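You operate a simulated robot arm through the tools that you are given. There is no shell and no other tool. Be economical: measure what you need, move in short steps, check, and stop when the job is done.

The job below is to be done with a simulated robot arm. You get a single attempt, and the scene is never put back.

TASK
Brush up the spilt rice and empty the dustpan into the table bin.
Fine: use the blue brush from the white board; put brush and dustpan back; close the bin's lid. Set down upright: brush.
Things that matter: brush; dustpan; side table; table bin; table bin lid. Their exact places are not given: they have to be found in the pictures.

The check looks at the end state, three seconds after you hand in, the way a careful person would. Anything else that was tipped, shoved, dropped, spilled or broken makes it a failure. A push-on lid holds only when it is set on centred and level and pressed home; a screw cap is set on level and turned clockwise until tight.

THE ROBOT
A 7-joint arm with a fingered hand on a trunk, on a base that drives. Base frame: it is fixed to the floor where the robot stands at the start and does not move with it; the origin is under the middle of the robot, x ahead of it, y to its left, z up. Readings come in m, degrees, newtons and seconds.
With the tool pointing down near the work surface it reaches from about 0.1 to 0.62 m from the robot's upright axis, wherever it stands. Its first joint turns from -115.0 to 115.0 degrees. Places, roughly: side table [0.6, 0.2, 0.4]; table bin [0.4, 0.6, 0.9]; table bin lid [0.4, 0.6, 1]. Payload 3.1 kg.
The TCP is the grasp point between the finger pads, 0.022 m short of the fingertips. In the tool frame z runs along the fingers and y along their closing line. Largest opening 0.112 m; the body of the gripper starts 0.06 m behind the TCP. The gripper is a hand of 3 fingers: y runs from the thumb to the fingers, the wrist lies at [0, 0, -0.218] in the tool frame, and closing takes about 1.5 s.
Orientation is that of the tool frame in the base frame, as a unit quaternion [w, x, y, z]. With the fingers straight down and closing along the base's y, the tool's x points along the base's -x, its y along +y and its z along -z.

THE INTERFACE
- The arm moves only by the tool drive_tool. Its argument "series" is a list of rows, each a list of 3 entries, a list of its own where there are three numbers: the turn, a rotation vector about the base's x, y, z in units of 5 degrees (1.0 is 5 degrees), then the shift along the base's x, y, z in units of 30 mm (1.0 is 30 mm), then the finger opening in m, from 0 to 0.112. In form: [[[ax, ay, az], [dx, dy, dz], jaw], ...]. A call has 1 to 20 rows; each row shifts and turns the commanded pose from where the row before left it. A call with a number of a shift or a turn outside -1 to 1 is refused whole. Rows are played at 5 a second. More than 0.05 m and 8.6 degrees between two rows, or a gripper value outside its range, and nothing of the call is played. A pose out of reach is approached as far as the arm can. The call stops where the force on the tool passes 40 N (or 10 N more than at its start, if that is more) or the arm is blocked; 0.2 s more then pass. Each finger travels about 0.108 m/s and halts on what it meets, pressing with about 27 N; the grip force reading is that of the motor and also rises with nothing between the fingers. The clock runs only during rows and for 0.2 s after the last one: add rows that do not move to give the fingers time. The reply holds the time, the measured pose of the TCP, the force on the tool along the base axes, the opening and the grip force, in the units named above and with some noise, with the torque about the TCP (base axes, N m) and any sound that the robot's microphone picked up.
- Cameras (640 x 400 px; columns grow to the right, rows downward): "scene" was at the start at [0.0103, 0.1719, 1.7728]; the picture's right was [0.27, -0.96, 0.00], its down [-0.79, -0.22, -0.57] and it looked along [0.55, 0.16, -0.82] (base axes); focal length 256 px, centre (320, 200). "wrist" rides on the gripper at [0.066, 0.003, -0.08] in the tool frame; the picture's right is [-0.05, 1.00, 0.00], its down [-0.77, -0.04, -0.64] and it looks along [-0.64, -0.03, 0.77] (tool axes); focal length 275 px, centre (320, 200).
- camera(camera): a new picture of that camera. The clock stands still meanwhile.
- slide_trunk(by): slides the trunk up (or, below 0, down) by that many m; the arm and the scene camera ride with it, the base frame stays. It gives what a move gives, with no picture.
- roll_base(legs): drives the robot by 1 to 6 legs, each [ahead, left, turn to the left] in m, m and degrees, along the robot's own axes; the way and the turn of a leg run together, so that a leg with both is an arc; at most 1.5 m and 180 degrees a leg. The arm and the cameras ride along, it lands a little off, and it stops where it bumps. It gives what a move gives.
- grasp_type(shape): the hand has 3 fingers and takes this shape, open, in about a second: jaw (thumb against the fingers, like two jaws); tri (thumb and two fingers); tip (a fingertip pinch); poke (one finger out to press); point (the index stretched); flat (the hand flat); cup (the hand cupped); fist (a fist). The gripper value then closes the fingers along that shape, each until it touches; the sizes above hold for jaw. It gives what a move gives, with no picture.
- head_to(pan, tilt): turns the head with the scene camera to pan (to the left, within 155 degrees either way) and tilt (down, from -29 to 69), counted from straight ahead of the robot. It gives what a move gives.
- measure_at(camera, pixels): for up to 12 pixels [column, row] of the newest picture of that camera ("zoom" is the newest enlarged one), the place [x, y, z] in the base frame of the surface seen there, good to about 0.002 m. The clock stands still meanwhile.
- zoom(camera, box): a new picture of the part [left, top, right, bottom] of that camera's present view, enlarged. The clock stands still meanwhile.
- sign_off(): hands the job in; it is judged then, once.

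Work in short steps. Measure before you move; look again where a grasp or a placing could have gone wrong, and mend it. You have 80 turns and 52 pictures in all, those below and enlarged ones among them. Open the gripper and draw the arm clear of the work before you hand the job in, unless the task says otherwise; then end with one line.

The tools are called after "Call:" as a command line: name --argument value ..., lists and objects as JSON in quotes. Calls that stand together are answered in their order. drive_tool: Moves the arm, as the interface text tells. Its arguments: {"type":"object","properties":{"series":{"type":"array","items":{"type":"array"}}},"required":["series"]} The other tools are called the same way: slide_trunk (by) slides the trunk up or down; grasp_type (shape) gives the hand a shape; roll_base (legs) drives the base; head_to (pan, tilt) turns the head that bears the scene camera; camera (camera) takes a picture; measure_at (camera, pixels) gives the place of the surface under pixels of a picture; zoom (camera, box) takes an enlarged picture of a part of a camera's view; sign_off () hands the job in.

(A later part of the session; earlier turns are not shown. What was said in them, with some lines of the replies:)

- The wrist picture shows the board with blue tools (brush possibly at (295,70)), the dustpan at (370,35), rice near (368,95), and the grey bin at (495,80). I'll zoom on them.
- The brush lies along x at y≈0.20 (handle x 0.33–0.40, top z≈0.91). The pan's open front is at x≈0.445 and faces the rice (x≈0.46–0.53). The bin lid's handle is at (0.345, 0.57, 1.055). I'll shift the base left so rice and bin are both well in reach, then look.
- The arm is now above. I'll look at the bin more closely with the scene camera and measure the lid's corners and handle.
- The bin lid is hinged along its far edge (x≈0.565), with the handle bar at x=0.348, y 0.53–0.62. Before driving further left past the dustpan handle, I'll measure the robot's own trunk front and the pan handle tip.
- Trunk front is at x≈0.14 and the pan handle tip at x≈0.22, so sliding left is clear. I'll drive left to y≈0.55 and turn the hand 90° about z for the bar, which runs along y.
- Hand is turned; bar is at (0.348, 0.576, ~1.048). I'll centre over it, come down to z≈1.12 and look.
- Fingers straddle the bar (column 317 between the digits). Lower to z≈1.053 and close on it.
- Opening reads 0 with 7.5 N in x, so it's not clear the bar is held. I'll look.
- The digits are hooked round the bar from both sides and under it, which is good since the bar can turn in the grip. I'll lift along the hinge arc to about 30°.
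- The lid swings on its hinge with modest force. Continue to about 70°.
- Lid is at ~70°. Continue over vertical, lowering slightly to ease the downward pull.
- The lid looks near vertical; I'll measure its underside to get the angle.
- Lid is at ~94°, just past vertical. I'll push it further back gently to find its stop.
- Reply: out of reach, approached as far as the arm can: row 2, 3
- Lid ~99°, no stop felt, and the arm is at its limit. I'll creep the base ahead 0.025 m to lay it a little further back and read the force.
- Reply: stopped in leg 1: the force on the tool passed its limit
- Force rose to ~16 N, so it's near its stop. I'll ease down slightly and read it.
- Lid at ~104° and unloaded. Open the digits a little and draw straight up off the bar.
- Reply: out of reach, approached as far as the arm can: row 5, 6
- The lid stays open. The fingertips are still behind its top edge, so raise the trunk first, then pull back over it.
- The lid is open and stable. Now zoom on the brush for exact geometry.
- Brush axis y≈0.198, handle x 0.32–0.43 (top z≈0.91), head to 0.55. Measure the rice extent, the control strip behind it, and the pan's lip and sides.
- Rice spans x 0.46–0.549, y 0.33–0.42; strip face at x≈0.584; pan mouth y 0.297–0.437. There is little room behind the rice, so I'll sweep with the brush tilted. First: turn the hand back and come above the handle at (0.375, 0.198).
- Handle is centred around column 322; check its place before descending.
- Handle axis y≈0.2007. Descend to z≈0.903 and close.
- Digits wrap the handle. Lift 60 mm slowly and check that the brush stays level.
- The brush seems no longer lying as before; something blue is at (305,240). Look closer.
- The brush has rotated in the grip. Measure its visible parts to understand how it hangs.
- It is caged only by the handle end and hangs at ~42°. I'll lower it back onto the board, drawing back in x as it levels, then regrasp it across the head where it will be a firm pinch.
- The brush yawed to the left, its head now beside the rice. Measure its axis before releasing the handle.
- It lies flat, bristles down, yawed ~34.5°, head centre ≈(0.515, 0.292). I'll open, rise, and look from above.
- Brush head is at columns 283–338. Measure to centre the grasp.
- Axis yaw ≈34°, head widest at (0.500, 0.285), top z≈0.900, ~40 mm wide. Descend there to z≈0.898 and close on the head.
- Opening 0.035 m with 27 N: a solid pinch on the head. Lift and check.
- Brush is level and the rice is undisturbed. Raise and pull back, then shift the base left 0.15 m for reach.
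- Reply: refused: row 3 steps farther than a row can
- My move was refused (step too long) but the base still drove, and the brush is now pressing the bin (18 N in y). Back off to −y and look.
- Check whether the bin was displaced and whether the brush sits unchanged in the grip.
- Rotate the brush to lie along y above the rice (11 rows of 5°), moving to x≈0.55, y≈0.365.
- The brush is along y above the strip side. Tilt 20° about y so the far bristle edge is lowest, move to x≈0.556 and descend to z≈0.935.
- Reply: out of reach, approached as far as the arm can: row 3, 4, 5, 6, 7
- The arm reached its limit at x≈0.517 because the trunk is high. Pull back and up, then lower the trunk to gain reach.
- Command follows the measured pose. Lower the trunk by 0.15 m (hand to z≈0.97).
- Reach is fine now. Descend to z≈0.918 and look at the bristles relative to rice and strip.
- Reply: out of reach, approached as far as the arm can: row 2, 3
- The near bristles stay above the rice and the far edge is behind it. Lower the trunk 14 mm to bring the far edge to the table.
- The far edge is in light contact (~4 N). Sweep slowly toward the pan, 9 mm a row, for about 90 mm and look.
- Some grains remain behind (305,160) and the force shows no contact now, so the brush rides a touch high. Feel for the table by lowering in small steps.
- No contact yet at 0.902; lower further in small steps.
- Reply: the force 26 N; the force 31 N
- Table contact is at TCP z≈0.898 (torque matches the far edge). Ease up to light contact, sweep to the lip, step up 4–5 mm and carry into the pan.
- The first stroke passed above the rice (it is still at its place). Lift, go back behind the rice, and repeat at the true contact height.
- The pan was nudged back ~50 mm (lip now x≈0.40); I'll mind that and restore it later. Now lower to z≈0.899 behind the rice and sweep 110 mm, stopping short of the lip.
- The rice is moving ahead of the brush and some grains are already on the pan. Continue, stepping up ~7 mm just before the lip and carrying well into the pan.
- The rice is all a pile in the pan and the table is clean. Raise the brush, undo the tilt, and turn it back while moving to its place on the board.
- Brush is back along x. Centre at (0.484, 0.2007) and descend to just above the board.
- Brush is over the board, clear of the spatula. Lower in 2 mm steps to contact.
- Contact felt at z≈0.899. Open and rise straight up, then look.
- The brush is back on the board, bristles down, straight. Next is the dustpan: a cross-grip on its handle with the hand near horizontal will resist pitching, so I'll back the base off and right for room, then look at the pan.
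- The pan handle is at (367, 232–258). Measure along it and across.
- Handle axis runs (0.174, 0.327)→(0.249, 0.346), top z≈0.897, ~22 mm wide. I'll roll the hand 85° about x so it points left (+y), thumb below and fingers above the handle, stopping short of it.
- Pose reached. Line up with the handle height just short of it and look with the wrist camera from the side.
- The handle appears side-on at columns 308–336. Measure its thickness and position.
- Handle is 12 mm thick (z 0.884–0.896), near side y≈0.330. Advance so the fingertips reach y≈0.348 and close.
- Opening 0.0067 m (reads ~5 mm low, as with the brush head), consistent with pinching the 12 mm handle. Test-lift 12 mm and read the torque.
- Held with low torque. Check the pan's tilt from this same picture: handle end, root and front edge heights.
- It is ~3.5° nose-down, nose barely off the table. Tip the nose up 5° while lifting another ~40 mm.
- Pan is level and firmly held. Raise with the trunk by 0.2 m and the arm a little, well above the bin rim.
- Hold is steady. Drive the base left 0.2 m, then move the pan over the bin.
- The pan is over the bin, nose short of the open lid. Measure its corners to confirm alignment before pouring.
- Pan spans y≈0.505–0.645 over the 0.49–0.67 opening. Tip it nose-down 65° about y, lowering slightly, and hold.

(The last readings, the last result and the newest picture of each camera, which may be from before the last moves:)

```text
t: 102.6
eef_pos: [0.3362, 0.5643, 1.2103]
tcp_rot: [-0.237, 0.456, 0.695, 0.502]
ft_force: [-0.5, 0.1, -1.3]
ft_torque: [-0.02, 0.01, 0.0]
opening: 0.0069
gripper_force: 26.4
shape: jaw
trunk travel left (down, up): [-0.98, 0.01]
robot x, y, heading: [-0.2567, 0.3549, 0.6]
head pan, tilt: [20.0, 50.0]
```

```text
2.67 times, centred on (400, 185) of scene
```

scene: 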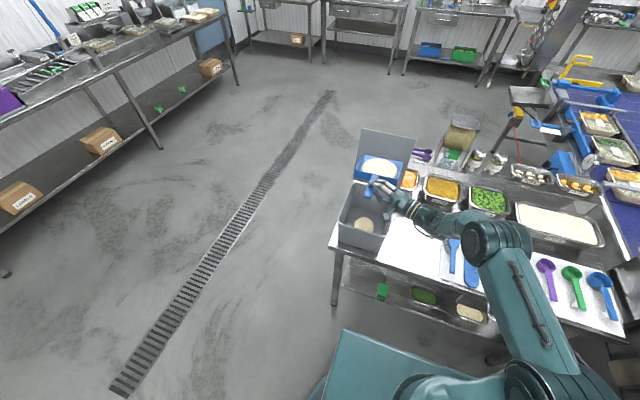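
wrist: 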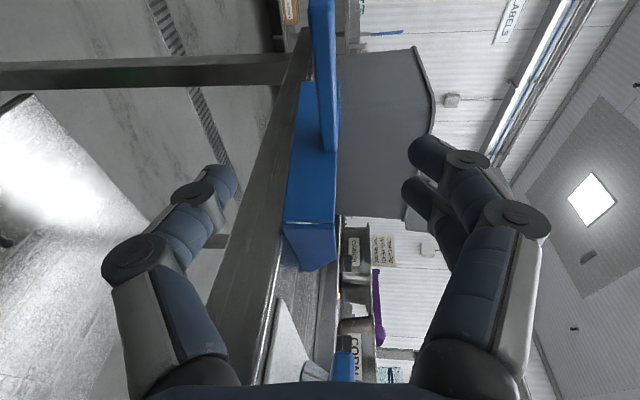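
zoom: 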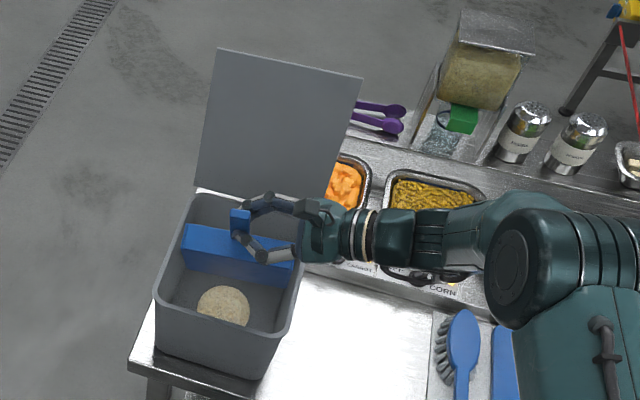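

The pan is nose-down in the bin. Reverse the tip and look whether it is empty.

Call:
drive_tool --series '[[[0, 0, 0], [0, 0, 0.5], 0], [[0, -1, 0], [0, 0, 0.5], 0], [[0, -1, 0], [0, 0, 0], 0], [[0, -1, 0], [0, 0, 0], 0], [[0, -1, 0], [0, 0, 0], 0], [[0, -1, 0], [0, 0, 0], 0], [[0, -1, 0], [0, 0, 0], 0], [[0, -1, 0], [0, 0, 0], 0], [[0, -1, 0], [0, 0, 0], 0], [[0, -1, 0], [0, 0, 0], 0], [[0, -1, 0], [0, 0, 0], 0], [[0, -1, 0], [0, 0, 0], 0], [[0, -1, 0], [0, 0, 0], 0], [[0, -1, 0], [0, 0, 0], 0]]'

Call:
drive_tool --series '[[[0, 0, 0], [-0.6, -0.15, 0], 0], [[0, 0, 0], [-0.7, -0.25, 0], 0], [[0, 0, 0], [-0.7, -0.25, 0], 0], [[0, 0, 0], [-0.7, -0.25, 0], 0], [[0, 0, 0], [-0.6, -0.2, 0], 0], [[0, 0, 0], [-0.6, -0.1, 0], 0]]'

Call:
roll_base --legs '[[0, -0.18, 0]]'

Call:
zoom --camera "scene" --box '[270, 140, 450, 290]'

```text
t: 105.6
eef_pos: [0.3376, 0.5648, 1.2408]
tcp_rot: [0.175, 0.114, 0.713, 0.67]
ft_force: [-1.2, -0.6, -0.7]
ft_torque: [0.0, 0.11, -0.03]
opening: 0.0065
gripper_force: 27.4
shape: jaw
trunk travel left (down, up): [-0.98, 0.01]
robot x, y, heading: [-0.2537, 0.3572, 0.5]
head pan, tilt: [20.0, 50.0]
```

```text
t: 107.0
eef_pos: [0.2186, 0.5278, 1.24]
tcp_rot: [0.175, 0.114, 0.713, 0.67]
ft_force: [0.3, -0.8, -1.3]
ft_torque: [0.02, 0.12, -0.02]
opening: 0.0064
gripper_force: 26.6
shape: jaw
trunk travel left (down, up): [-0.98, 0.01]
robot x, y, heading: [-0.2541, 0.3574, 0.4]
head pan, tilt: [20.0, 50.0]
```

```text
t: 108.5
eef_pos: [0.222, 0.3484, 1.2398]
tcp_rot: [0.174, 0.116, 0.713, 0.67]
ft_force: [0.6, 0.5, -0.7]
ft_torque: [0.01, 0.09, -0.01]
opening: 0.0067
gripper_force: 27.3
shape: jaw
trunk travel left (down, up): [-0.98, 0.01]
robot x, y, heading: [-0.2543, 0.1777, 0.9]
head pan, tilt: [20.0, 50.0]
```

```text
2.67 times, centred on (360, 215) of scene
```

zoom: 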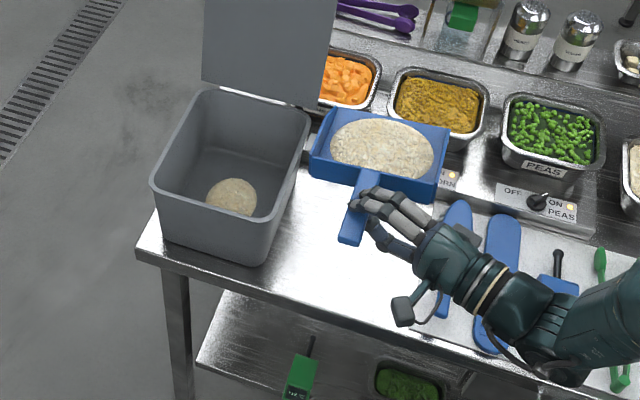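

The pile is still in the pan: 62° was not steep enough. Go back, with the base a little further ahead, and tip past vertical (~105°) over the bin's middle.

Call:
roll_base --legs '[[0, 0.18, 0], [0.1, 0, 0]]'

Call:
drive_tool --series '[[[0, 0, 0], [0.1, 0.5, 0], 0], [[0, 0, 0], [0.2, 0.5, 0], 0], [[0, 1, 0], [0.1, 0.2, 0], 0], [[0, 1, 0], [0, 0, 0], 0], [[0, 1, 0], [0, 0, 0], 0], [[0, 1, 0], [0, 0, 0], 0], [[0, 1, 0], [0, 0, 0], 0], [[0, 1, 0], [0, 0, 0], 0], [[0, 1, 0], [0, 0, 0], 0], [[0, 1, 0], [0, 0, 0], 0], [[0, 1, 0], [0, 0, 0], 0], [[0, 1, 0], [0, 0, 0], 0], [[0, 1, 0], [0, 0, 0], 0]]'

```text
t: 110.8
eef_pos: [0.3185, 0.534, 1.2397]
tcp_rot: [0.174, 0.114, 0.713, 0.67]
ft_force: [0.3, 0.7, -0.1]
ft_torque: [-0.03, 0.1, 0.04]
opening: 0.0066
gripper_force: 26.9
shape: jaw
trunk travel left (down, up): [-0.98, 0.01]
robot x, y, heading: [-0.1568, 0.364, 0.9]
head pan, tilt: [20.0, 50.0]
```

```text
t: 113.6
eef_pos: [0.3299, 0.5699, 1.2404]
tcp_rot: [-0.175, 0.411, 0.713, 0.54]
ft_force: [-0.5, 0.0, -0.3]
ft_torque: [-0.02, 0.05, -0.02]
opening: 0.0065
gripper_force: 26.8
shape: jaw
trunk travel left (down, up): [-0.98, 0.01]
robot x, y, heading: [-0.1602, 0.3627, 0.4]
head pan, tilt: [20.0, 50.0]
```

Now carry on past vertical while moving toward the bin's middle, and hold.

Call:
drive_tool --series '[[[0, 1, 0], [0.45, 0, 0], 0], [[0, 1, 0], [0.45, 0, 0], 0], [[0, 1, 0], [0.45, 0, -0.1], 0], [[0, 1, 0], [0.45, 0, -0.1], 0], [[0, 1, 0], [0.45, 0, -0.2], 0], [[0, 1, 0], [0.45, 0, -0.2], 0], [[0, 1, 0], [0.45, 0, -0.2], 0], [[0, 1, 0], [0.45, 0, -0.2], 0], [[0, 1, 0], [0.4, 0, 0], 0], [[0, 1, 0], [0.3, 0, 0], 0], [[0, 0, 0], [0, 0, 0], 0], [[0, 0, 0], [0, 0, 0], 0], [[0, 0, 0], [0, 0, 0], 0], [[0, 0, 0], [0, 0, 0], 0], [[0, 0, 0], [0, 0, 0], 0]]'

```text
t: 116.8
eef_pos: [0.4605, 0.5698, 1.2093]
tcp_rot: [-0.461, 0.6, 0.572, 0.317]
ft_force: [-0.3, -0.2, -0.9]
ft_torque: [-0.03, -0.05, 0.01]
opening: 0.0066
gripper_force: 26.4
shape: jaw
trunk travel left (down, up): [-0.98, 0.01]
robot x, y, heading: [-0.1553, 0.3586, 0.3]
head pan, tilt: [20.0, 50.0]
```

Reverse the motion; the torque about y at level (was ≈0.10 N·m loaded) should tell whether the pan is empty.

Call:
drive_tool --series '[[[0, -1, 0], [-0.3, 0, 0.1], 0], [[0, -1, 0], [-0.4, 0, 0.1], 0], [[0, -1, 0], [-0.45, 0, 0.2], 0], [[0, -1, 0], [-0.45, 0, 0.2], 0], [[0, -1, 0], [-0.45, 0, 0.2], 0], [[0, -1, 0], [-0.45, 0, 0.2], 0], [[0, -1, 0], [-0.45, 0, 0], 0], [[0, -1, 0], [-0.45, 0, 0], 0], [[0, -1, 0], [-0.45, 0, 0], 0], [[0, -1, 0], [-0.45, 0, 0], 0], [[0, -1, 0], [0, 0, 0], 0], [[0, -1, 0], [0, 0, 0], 0], [[0, -1, 0], [0, 0, 0], 0], [[0, -1, 0], [0, 0, 0], 0], [[0, -1, 0], [0, 0, 0], 0], [[0, -1, 0], [0, 0, 0], 0], [[0, -1, 0], [0, 0, 0], 0], [[0, -1, 0], [0, 0, 0], 0], [[0, -1, 0], [0, 0, 0], 0], [[0, -1, 0], [0, 0, 0], 0]]'

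Call:
drive_tool --series '[[[0, -1, 0], [-0.3, -0.3, 0], 0], [[0, 0, 0], [-0.5, -0.5, 0], 0], [[0, 0, 0], [-0.5, -0.5, 0], 0], [[0, 0, 0], [0, 0, 0], 0]]'

Call:
drive_tool --series '[[[0, 0, 0], [0, 0, 0], 0]]'

```text
t: 121.0
eef_pos: [0.3289, 0.569, 1.2405]
tcp_rot: [0.143, 0.143, 0.719, 0.665]
ft_force: [0.6, 0.0, -1.7]
ft_torque: [0.01, 0.07, -0.03]
opening: 0.0069
gripper_force: 27.1
shape: jaw
trunk travel left (down, up): [-0.98, 0.01]
robot x, y, heading: [-0.1551, 0.363, 0.5]
head pan, tilt: [20.0, 50.0]
```

```text
t: 122.0
eef_pos: [0.2914, 0.5304, 1.2406]
tcp_rot: [0.173, 0.114, 0.713, 0.67]
ft_force: [-0.2, 0.2, -1.7]
ft_torque: [0.02, 0.07, -0.03]
opening: 0.0063
gripper_force: 26.8
shape: jaw
trunk travel left (down, up): [-0.98, 0.01]
robot x, y, heading: [-0.1584, 0.361, 0.5]
head pan, tilt: [20.0, 50.0]
```

```text
t: 122.4
eef_pos: [0.2902, 0.5297, 1.2396]
tcp_rot: [0.173, 0.114, 0.713, 0.669]
ft_force: [0.2, -0.3, -1.3]
ft_torque: [-0.01, 0.05, 0.02]
opening: 0.0066
gripper_force: 26.9
shape: jaw
trunk travel left (down, up): [-0.98, 0.01]
robot x, y, heading: [-0.156, 0.3646, 0.3]
head pan, tilt: [20.0, 50.0]
```

Torque dropped to ~0.06 N·m, suggesting the pan emptied. Drive the base back and right, then confirm with a picture.

Call:
roll_base --legs '[[-0.1, 0, 0], [0, -0.19, 0]]'

Call:
zoom --camera "scene" --box '[270, 140, 450, 290]'

Call:
measure_at --camera "zoom" --pixels '[[225, 200], [290, 300], [200, 275], [330, 160], [450, 170], [375, 160], [320, 60], [330, 310], [380, 330], [350, 230], [310, 120], [160, 190]]'

```text
t: 124.7
eef_pos: [0.1932, 0.3474, 1.2404]
tcp_rot: [0.172, 0.113, 0.713, 0.67]
ft_force: [0.5, 0.6, -1.4]
ft_torque: [0.01, 0.07, 0.04]
opening: 0.0063
gripper_force: 27.2
shape: jaw
trunk travel left (down, up): [-0.98, 0.01]
robot x, y, heading: [-0.2584, 0.176, 0.6]
head pan, tilt: [20.0, 50.0]
```

```text
2.67 times, centred on (360, 215) of scene
```

zoom: 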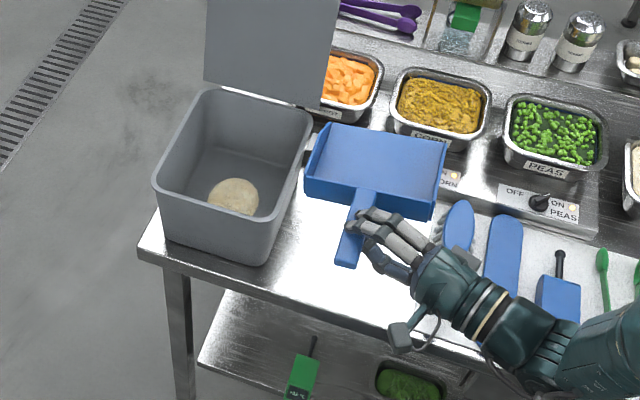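

```text
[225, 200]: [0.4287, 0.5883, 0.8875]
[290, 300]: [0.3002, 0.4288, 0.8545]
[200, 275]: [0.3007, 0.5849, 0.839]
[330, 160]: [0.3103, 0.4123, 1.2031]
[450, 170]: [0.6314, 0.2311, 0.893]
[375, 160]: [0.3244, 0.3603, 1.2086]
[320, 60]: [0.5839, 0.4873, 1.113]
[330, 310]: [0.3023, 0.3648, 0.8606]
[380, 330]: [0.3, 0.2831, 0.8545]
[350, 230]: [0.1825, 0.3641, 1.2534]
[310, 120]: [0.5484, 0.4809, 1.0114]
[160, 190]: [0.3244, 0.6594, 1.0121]
```

The pan is empty and the rice is in the bin. Now lower the trunk and bring the pan back to its place (handle axis y≈0.3685, pan just on the table; table edge x≈0.30).

Call:
slide_trunk --by -0.2

Call:
drive_tool --series '[[[0, 0.45, 0], [0.7, 0.08, 0], 0], [[0, 0, 0], [0.7, 0.08, -0.4], 0], [[0, 0, 0], [0.7, 0.08, -0.8], 0], [[0, 0, 0], [0, 0, -0.8], 0], [[0, 0, 0], [0, 0, -0.8], 0], [[0, 0, 0], [0, 0, -0.8], 0], [[0, 0, 0], [0, 0, -0.7], 0]]'

```text
t: 126.8
eef_pos: [0.1916, 0.3475, 1.041]
tcp_rot: [0.173, 0.113, 0.713, 0.67]
ft_force: [0.0, -0.1, -1.6]
ft_torque: [-0.02, 0.09, -0.04]
opening: 0.0063
gripper_force: 26.3
shape: jaw
trunk travel left (down, up): [-0.78, 0.21]
robot x, y, heading: [-0.2564, 0.1763, 0.7]
head pan, tilt: [20.0, 50.0]
```

```text
t: 128.4
eef_pos: [0.2563, 0.3531, 0.911]
tcp_rot: [0.16, 0.127, 0.716, 0.667]
ft_force: [-0.6, -0.1, 0.0]
ft_torque: [-0.05, 0.12, -0.01]
opening: 0.0066
gripper_force: 27.4
shape: jaw
trunk travel left (down, up): [-0.78, 0.21]
robot x, y, heading: [-0.2551, 0.178, 0.8]
head pan, tilt: [20.0, 50.0]
```

Lower in small steps until the pan rests on the table.

Call:
drive_tool --series '[[[0, 0, 0], [0, 0, -0.15], 0], [[0, 0, 0], [0, 0, -0.15], 0], [[0, 0, 0], [0, 0, -0.1], 0]]'

Call:
drive_tool --series '[[[0, 0, 0], [0, 0, -0.06], 0], [[0, 0, 0], [0, 0, -0.06], 0]]'

```text
t: 129.2
eef_pos: [0.2559, 0.3548, 0.8989]
tcp_rot: [0.159, 0.126, 0.716, 0.668]
ft_force: [-0.3, -0.6, -0.3]
ft_torque: [0.02, -0.03, 0.01]
opening: 0.0067
gripper_force: 26.8
shape: jaw
trunk travel left (down, up): [-0.78, 0.21]
robot x, y, heading: [-0.2575, 0.1811, 0.5]
head pan, tilt: [20.0, 50.0]
```

```text
t: 129.8
eef_pos: [0.2554, 0.3548, 0.8953]
tcp_rot: [0.159, 0.127, 0.716, 0.668]
ft_force: [1.1, 0.3, 0.0]
ft_torque: [0.07, 0.01, -0.01]
opening: 0.0065
gripper_force: 26.9
shape: jaw
trunk travel left (down, up): [-0.78, 0.21]
robot x, y, heading: [-0.2572, 0.1754, 0.7]
head pan, tilt: [20.0, 50.0]
```

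Nearly resting; 2 mm more.

Call:
drive_tool --series '[[[0, 0, 0], [0, 0, -0.05], 0], [[0, 0, 0], [0, 0, -0.03], 0]]'

```text
t: 130.4
eef_pos: [0.256, 0.355, 0.8931]
tcp_rot: [0.158, 0.126, 0.716, 0.669]
ft_force: [-0.1, -0.7, 0.9]
ft_torque: [0.15, 0.0, -0.02]
opening: 0.0067
gripper_force: 26.7
shape: jaw
trunk travel left (down, up): [-0.78, 0.21]
robot x, y, heading: [-0.2522, 0.1792, 0.8]
head pan, tilt: [20.0, 50.0]
```

It is resting on the table. Open and withdraw along the hand's axis (toward −y, −x).

Call:
drive_tool --series '[[[0, 0, 0], [0, 0, 0], 0.03], [[0, 0, 0], [0, 0, 0], 0.06], [[0, 0, 0], [0, 0, 0], 0.06], [[0, 0, 0], [-0.2, -0.46, 0.04], 0.06], [[0, 0, 0], [-0.4, -0.91, 0.08], 0.06], [[0, 0, 0], [-0.4, -0.91, 0.08], 0.06], [[0, 0, 0], [-0.4, -0.91, 0.08], 0.06], [[0, 0, 0], [-0.4, -0.91, 0.08], 0.06], [[0, 0, 0], [-0.4, -0.6, 0.3], 0.06]]'

```text
t: 132.4
eef_pos: [0.1873, 0.2123, 0.9144]
tcp_rot: [0.159, 0.126, 0.716, 0.668]
ft_force: [-0.7, 0.0, 0.3]
ft_torque: [0.03, 0.0, 0.02]
opening: 0.0593
gripper_force: 0.2
shape: jaw
trunk travel left (down, up): [-0.78, 0.21]
robot x, y, heading: [-0.2579, 0.1743, 0.6]
head pan, tilt: [20.0, 50.0]
```

The pan is down. Raise the hand and roll it back to vertical for closing the lid.

Call:
drive_tool --series '[[[0, 0, 0], [-0.3, -0.3, 1], 0.06], [[0, 0, 0], [0, 0, 1], 0.06], [[-0.917, 0.399, 0], [0, 0, 0.8], 0.06], [[-0.917, 0.399, 0], [0, 0, 0.8], 0.06], [[-0.917, 0.399, 0], [0, 0, 0.8], 0.06], [[-0.917, 0.399, 0], [0, 0, 0.8], 0.06], [[-0.917, 0.399, 0], [0, 0, 0.5], 0.06], [[-0.917, 0.399, 0], [0, 0, 0.5], 0.06], [[-0.917, 0.399, 0], [0, 0, 0.5], 0.06], [[-0.917, 0.399, 0], [0, 0, 0.3], 0.06], [[-0.917, 0.399, 0], [0, 0, 0], 0.06], [[-0.917, 0.399, 0], [0, 0, 0], 0.06], [[-0.917, 0.399, 0], [0, 0, 0], 0.06], [[-0.917, 0.399, 0], [0, 0, 0], 0.06], [[-0.917, 0.399, 0], [0, 0, 0], 0.06], [[-0.917, 0.399, 0], [0, 0, 0], 0.06], [[-0.917, 0.399, 0], [0, 0, 0], 0.06], [[-0.917, 0.399, 0], [0, 0, 0], 0.06], [[-0.917, 0.399, 0], [0, 0, 0], 0.06]]'

Call:
slide_trunk --by 0.208

```text
t: 136.4
eef_pos: [0.1795, 0.2045, 1.1228]
tcp_rot: [0.001, 0.176, 0.984, 0.014]
ft_force: [0.2, -0.3, 1.0]
ft_torque: [0.0, -0.03, 0.0]
opening: 0.0593
gripper_force: 0.1
shape: jaw
trunk travel left (down, up): [-0.78, 0.21]
robot x, y, heading: [-0.2556, 0.1789, 0.6]
head pan, tilt: [20.0, 50.0]
```

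```text
t: 138.7
eef_pos: [0.1801, 0.2031, 1.331]
tcp_rot: [0.001, 0.175, 0.984, 0.015]
ft_force: [0.0, 0.2, 0.1]
ft_torque: [-0.06, 0.02, 0.0]
opening: 0.0595
gripper_force: 0.0
shape: jaw
trunk travel left (down, up): [-0.988, 0.002]
robot x, y, heading: [-0.2582, 0.1753, 0.9]
head pan, tilt: [20.0, 50.0]
5 turns are left
```

Few turns remain, so I'll batch. Yaw the hand 110° for the bar, drive in front of the bin, and measure the open lid's underside from the last enlarged picture.

Call:
measure_at --camera "zoom" --pixels '[[270, 5], [268, 20], [266, 40], [264, 60], [260, 80], [258, 92], [230, 5], [225, 60]]'

Call:
drive_tool --series '[[[0, 0, 1], [0, 0, 0], 0.06], [[0, 0, 1], [0, 0, 0], 0.06], [[0, 0, 1], [0, 0, 0], 0.06], [[0, 0, 1], [0, 0, 0], 0.06], [[0, 0, 1], [0, 0, 0], 0.06], [[0, 0, 1], [0, 0, 0], 0.06], [[0, 0, 1], [0, 0, 0], 0.06], [[0, 0, 1], [0, 0, 0], 0.06], [[0, 0, 1], [0, 0, 0], 0.06], [[0, 0, 1], [0, 0, 0], 0.06], [[0, 0, 1], [0, 0, 0], 0.06], [[0, 0, 1], [0, 0, 0], 0.06], [[0, 0, 1], [0, 0, 0], 0.06], [[0, 0, 1], [0, 0, 0], 0.06], [[0, 0, 1], [0, 0, 0], 0.06], [[0, 0, 1], [0, 0, 0], 0.06], [[0, 0, 1], [0, 0, 0], 0.06], [[0, 0, 1], [0, 0, 0], 0.06], [[0, 0, 1], [0, 0, 0], 0.06], [[0, 0, 1], [0, 0, 0], 0.06]]'

Call:
drive_tool --series '[[[0, 0, 1], [0, 0, 0.7], 0.06], [[0, 0, 1], [0, 0, 0.7], 0.034], [[0, 0, 0], [0, 0, 0.3], 0.034]]'

Call:
roll_base --legs '[[0, 0.375, 0], [0.283, 0, 0]]'

```text
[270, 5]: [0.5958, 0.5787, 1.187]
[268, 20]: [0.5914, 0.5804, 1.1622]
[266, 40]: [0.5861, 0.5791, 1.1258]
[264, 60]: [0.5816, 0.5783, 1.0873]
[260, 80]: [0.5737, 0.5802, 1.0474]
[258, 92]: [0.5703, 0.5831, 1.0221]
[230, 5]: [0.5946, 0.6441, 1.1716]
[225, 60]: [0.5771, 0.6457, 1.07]
```

```text
t: 142.9
eef_pos: [0.1789, 0.2036, 1.3319]
tcp_rot: [-0.01, -0.643, 0.766, 0.012]
ft_force: [-0.6, -0.5, 0.3]
ft_torque: [0.0, 0.0, -0.01]
opening: 0.0595
gripper_force: 0.0
shape: jaw
trunk travel left (down, up): [-0.988, 0.002]
robot x, y, heading: [-0.2532, 0.1783, 0.8]
head pan, tilt: [20.0, 50.0]
```

```text
t: 143.7
eef_pos: [0.1809, 0.2039, 1.3833]
tcp_rot: [-0.011, -0.706, 0.708, 0.01]
ft_force: [0.5, 0.4, -0.2]
ft_torque: [-0.05, 0.02, -0.01]
opening: 0.0344
gripper_force: 0.1
shape: jaw
trunk travel left (down, up): [-0.988, 0.002]
robot x, y, heading: [-0.254, 0.1755, 0.9]
head pan, tilt: [20.0, 50.0]
```

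```text
t: 147.6
eef_pos: [0.4553, 0.5817, 1.3837]
tcp_rot: [-0.009, -0.707, 0.708, 0.009]
ft_force: [0.5, -0.2, 0.6]
ft_torque: [0.0, 0.02, -0.03]
opening: 0.0344
gripper_force: 0.2
shape: jaw
trunk travel left (down, up): [-0.988, 0.002]
robot x, y, heading: [0.0174, 0.5565, 0.7]
head pan, tilt: [20.0, 50.0]
4 turns are left
```

Lid is at ~99°, so the bar should be near (0.639, 0.58, 1.222). Come over it with the digits 34 mm apart, lower, close round it, and look with the wrist camera.

Call:
drive_tool --series '[[[0, 0, 0], [0.9, 0, -0.26], 0.034], [[0, 0, 0], [0.9, 0, -0.26], 0.034], [[0, 0, 0], [0.9, 0, -0.26], 0.034], [[0, 0, 0], [0.9, -0.05, -0.26], 0.034], [[0, 0, 0], [0.9, -0.05, -0.26], 0.034], [[0, 0, 0], [0.9, 0, -0.26], 0.034], [[0, 0, 0], [0.93, 0, -0.26], 0.034]]'

Call:
slide_trunk --by -0.075

Call:
drive_tool --series '[[[0, 0, 0], [0, 0, -0.3], 0.034], [[0, 0, 0], [0, 0, -0.3], 0.034], [[0, 0, 0], [0, 0, -0.25], 0.034], [[0, 0, 0], [0, 0, 0], 0.0], [[0, 0, 0], [0, 0, 0], 0.0], [[0, 0, 0], [0, 0, 0], 0.0], [[0, 0, 0], [0, 0, 0], 0.0]]'

Call:
camera --camera "wrist"

```text
t: 149.2
eef_pos: [0.6473, 0.5802, 1.3266]
tcp_rot: [-0.012, -0.707, 0.707, 0.012]
ft_force: [0.5, -1.0, -0.3]
ft_torque: [-0.02, 0.04, -0.01]
opening: 0.0345
gripper_force: 0.1
shape: jaw
trunk travel left (down, up): [-0.988, 0.002]
robot x, y, heading: [0.0219, 0.5551, 0.7]
head pan, tilt: [20.0, 50.0]
```

```text
t: 150.3
eef_pos: [0.6433, 0.5787, 1.2549]
tcp_rot: [-0.01, -0.706, 0.708, 0.01]
ft_force: [1.5, -0.1, 15.4]
ft_torque: [0.07, 0.53, -0.01]
opening: 0.0351
gripper_force: 0.0
shape: jaw
trunk travel left (down, up): [-0.913, 0.077]
robot x, y, heading: [0.0228, 0.5539, 0.7]
head pan, tilt: [20.0, 50.0]
```

```text
t: 150.7
eef_pos: [0.6452, 0.5793, 1.255]
tcp_rot: [-0.005, -0.706, 0.708, 0.005]
ft_force: [2.6, 0.6, 24.7]
ft_torque: [0.03, 1.03, -0.01]
opening: 0.0362
gripper_force: 0.0
shape: jaw
trunk travel left (down, up): [-0.913, 0.077]
robot x, y, heading: [0.0177, 0.557, 0.8]
head pan, tilt: [20.0, 50.0]
stopped in row 1: the force on the tool passed its limit (the readings are from after the stop); the commanded pose is now the measured one
```

```text
1 pictures are left
3 turns are left
```

wrist: 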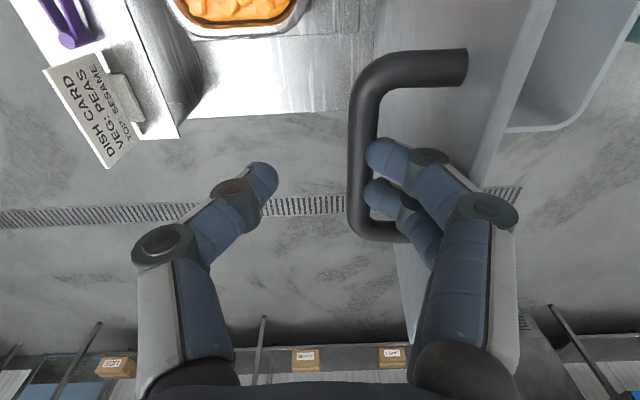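

The two front digits are in the gap behind the lid, but a knuckle rests on the lid's top edge (24 N), so it can't go deeper here. I'll ease up, push the lid forward over vertical with those digits, close round the bar once past ~65° and follow the hinge arc down to the closed position.

Call:
drive_tool --series '[[[0, 0, 0], [0, 0, 0.2], 0.034], [[0, 0, 0], [-0.567, 0, 0.067], 0.034], [[0, 0, 0], [-0.567, 0, 0.033], 0.034], [[0, 0, 0], [-0.7, 0, -0.067], 0.034], [[0, 0, 0], [-0.633, 0, -0.1], 0.034], [[0, 0, 0], [-0.633, 0, -0.133], 0.034], [[0, 0, 0], [-0.65, 0, -0.25], 0.034], [[0, 0, 0], [-0.65, 0, -0.25], 0.034], [[0, 0, 0], [-0.6, 0, -0.3], 0.0], [[0, 0, 0], [-0.6, 0, -0.3], 0.0], [[0, 0, 0], [-0.567, 0, -0.367], 0.0], [[0, 0, 0], [-0.567, 0, -0.367], 0.0], [[0, 0, 0], [-0.967, 0, -0.833], 0.0], [[0, 0, 0], [-0.833, 0, -1], 0.0], [[0, 0, 0], [-0.633, 0, -1], 0.0], [[0, 0, 0], [-0.433, 0, -1], 0.0], [[0, 0, 0], [-0.133, 0, -0.967], 0.0], [[0, 0, 0], [0, 0, 0], 0.0]]'

```text
t: 154.5
eef_pos: [0.3531, 0.5782, 1.052]
tcp_rot: [-0.009, -0.706, 0.708, 0.008]
ft_force: [-5.0, 0.2, -1.1]
ft_torque: [0.01, -0.03, -0.01]
opening: 0.0
gripper_force: 26.7
shape: jaw
trunk travel left (down, up): [-0.913, 0.077]
robot x, y, heading: [0.0202, 0.555, 0.7]
head pan, tilt: [20.0, 50.0]
2 turns are left
```

The whole arc played, with the hand back at the bar's closed position. Open, rise well clear, and take the last picture to verify the lid, pan and brush.

Call:
drive_tool --series '[[[0, 0, 0], [0, 0, 0], 0.04], [[0, 0, 0], [0, 0, 0], 0.07], [[0, 0, 0], [0, 0, 0], 0.07], [[0, 0, 0], [0, 0, 0.4], 0.07], [[0, 0, 0], [0, 0, 0.8], 0.07], [[0, 0, 0], [0, 0, 1], 0.07], [[0, 0, 0], [0, 0, 1], 0.07], [[0, 0, 0], [0, 0, 1], 0.07], [[0, 0, 0], [0, 0, 1], 0.07], [[0, 0, 0], [0, 0, 1], 0.07], [[0, 0, 0], [0, 0, 1], 0.07], [[0, 0, 0], [0, 0, 1], 0.07]]'

Call:
roll_base --legs '[[-0.3, 0, 0]]'

Call:
head_to --pan 0 --tilt 45

Call:
zoom --camera "scene" --box '[240, 130, 480, 290]'

Call:
measure_at --camera "zoom" --pixels '[[200, 150], [200, 200], [250, 150], [250, 200], [300, 150], [300, 200], [200, 250], [300, 250], [350, 200], [350, 250]]'

```text
t: 157.1
eef_pos: [0.3558, 0.5798, 1.299]
tcp_rot: [-0.008, -0.707, 0.708, 0.008]
ft_force: [1.0, 0.9, 0.3]
ft_torque: [-0.01, -0.02, 0.01]
opening: 0.0698
gripper_force: 0.1
shape: jaw
trunk travel left (down, up): [-0.913, 0.077]
robot x, y, heading: [0.0212, 0.5542, 0.8]
head pan, tilt: [20.0, 50.0]
```

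```text
t: 159.2
eef_pos: [0.0557, 0.5753, 1.2978]
tcp_rot: [-0.008, -0.706, 0.708, 0.009]
ft_force: [-0.1, 0.9, -0.3]
ft_torque: [0.0, 0.03, 0.0]
opening: 0.0695
gripper_force: 0.1
shape: jaw
trunk travel left (down, up): [-0.913, 0.077]
robot x, y, heading: [-0.2782, 0.5531, 0.7]
head pan, tilt: [20.0, 50.0]
```

```text
t: 160.0
eef_pos: [0.0557, 0.5758, 1.2979]
tcp_rot: [-0.008, -0.706, 0.708, 0.007]
ft_force: [-0.2, -0.1, 0.4]
ft_torque: [-0.04, 0.01, 0.01]
opening: 0.0696
gripper_force: 0.1
shape: jaw
trunk travel left (down, up): [-0.913, 0.077]
robot x, y, heading: [-0.2802, 0.5509, 0.7]
head pan, tilt: [0.0, 45.0]
```

```text
2.50 times, centred on (360, 210) of scene
```

zoom: 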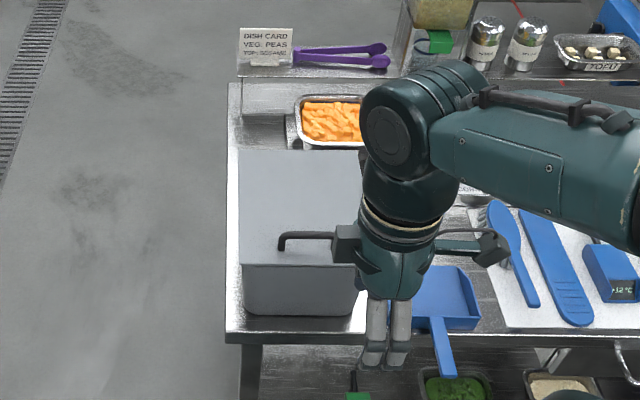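

```text
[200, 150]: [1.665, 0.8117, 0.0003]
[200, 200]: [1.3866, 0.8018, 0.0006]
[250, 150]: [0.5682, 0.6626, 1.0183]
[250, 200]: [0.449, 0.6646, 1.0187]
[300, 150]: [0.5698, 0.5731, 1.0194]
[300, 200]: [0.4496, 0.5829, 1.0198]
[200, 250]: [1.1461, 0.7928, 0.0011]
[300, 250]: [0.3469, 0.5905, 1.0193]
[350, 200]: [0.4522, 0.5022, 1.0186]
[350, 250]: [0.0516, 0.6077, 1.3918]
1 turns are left
```

The lid is level at z≈1.019 all over, so it is closed. The pan is empty and back in its place, the brush is upright on the board, and the arm is clear and open, so I'm handing in.

Call:
sign_off

```text
The job is handed in.
```

The spilt rice is swept up and emptied into the table bin, the blue brush is back upright on the white board, the dustpan is back on the side table about 1 cm nearer its edge than before, and the bin lid is closed.
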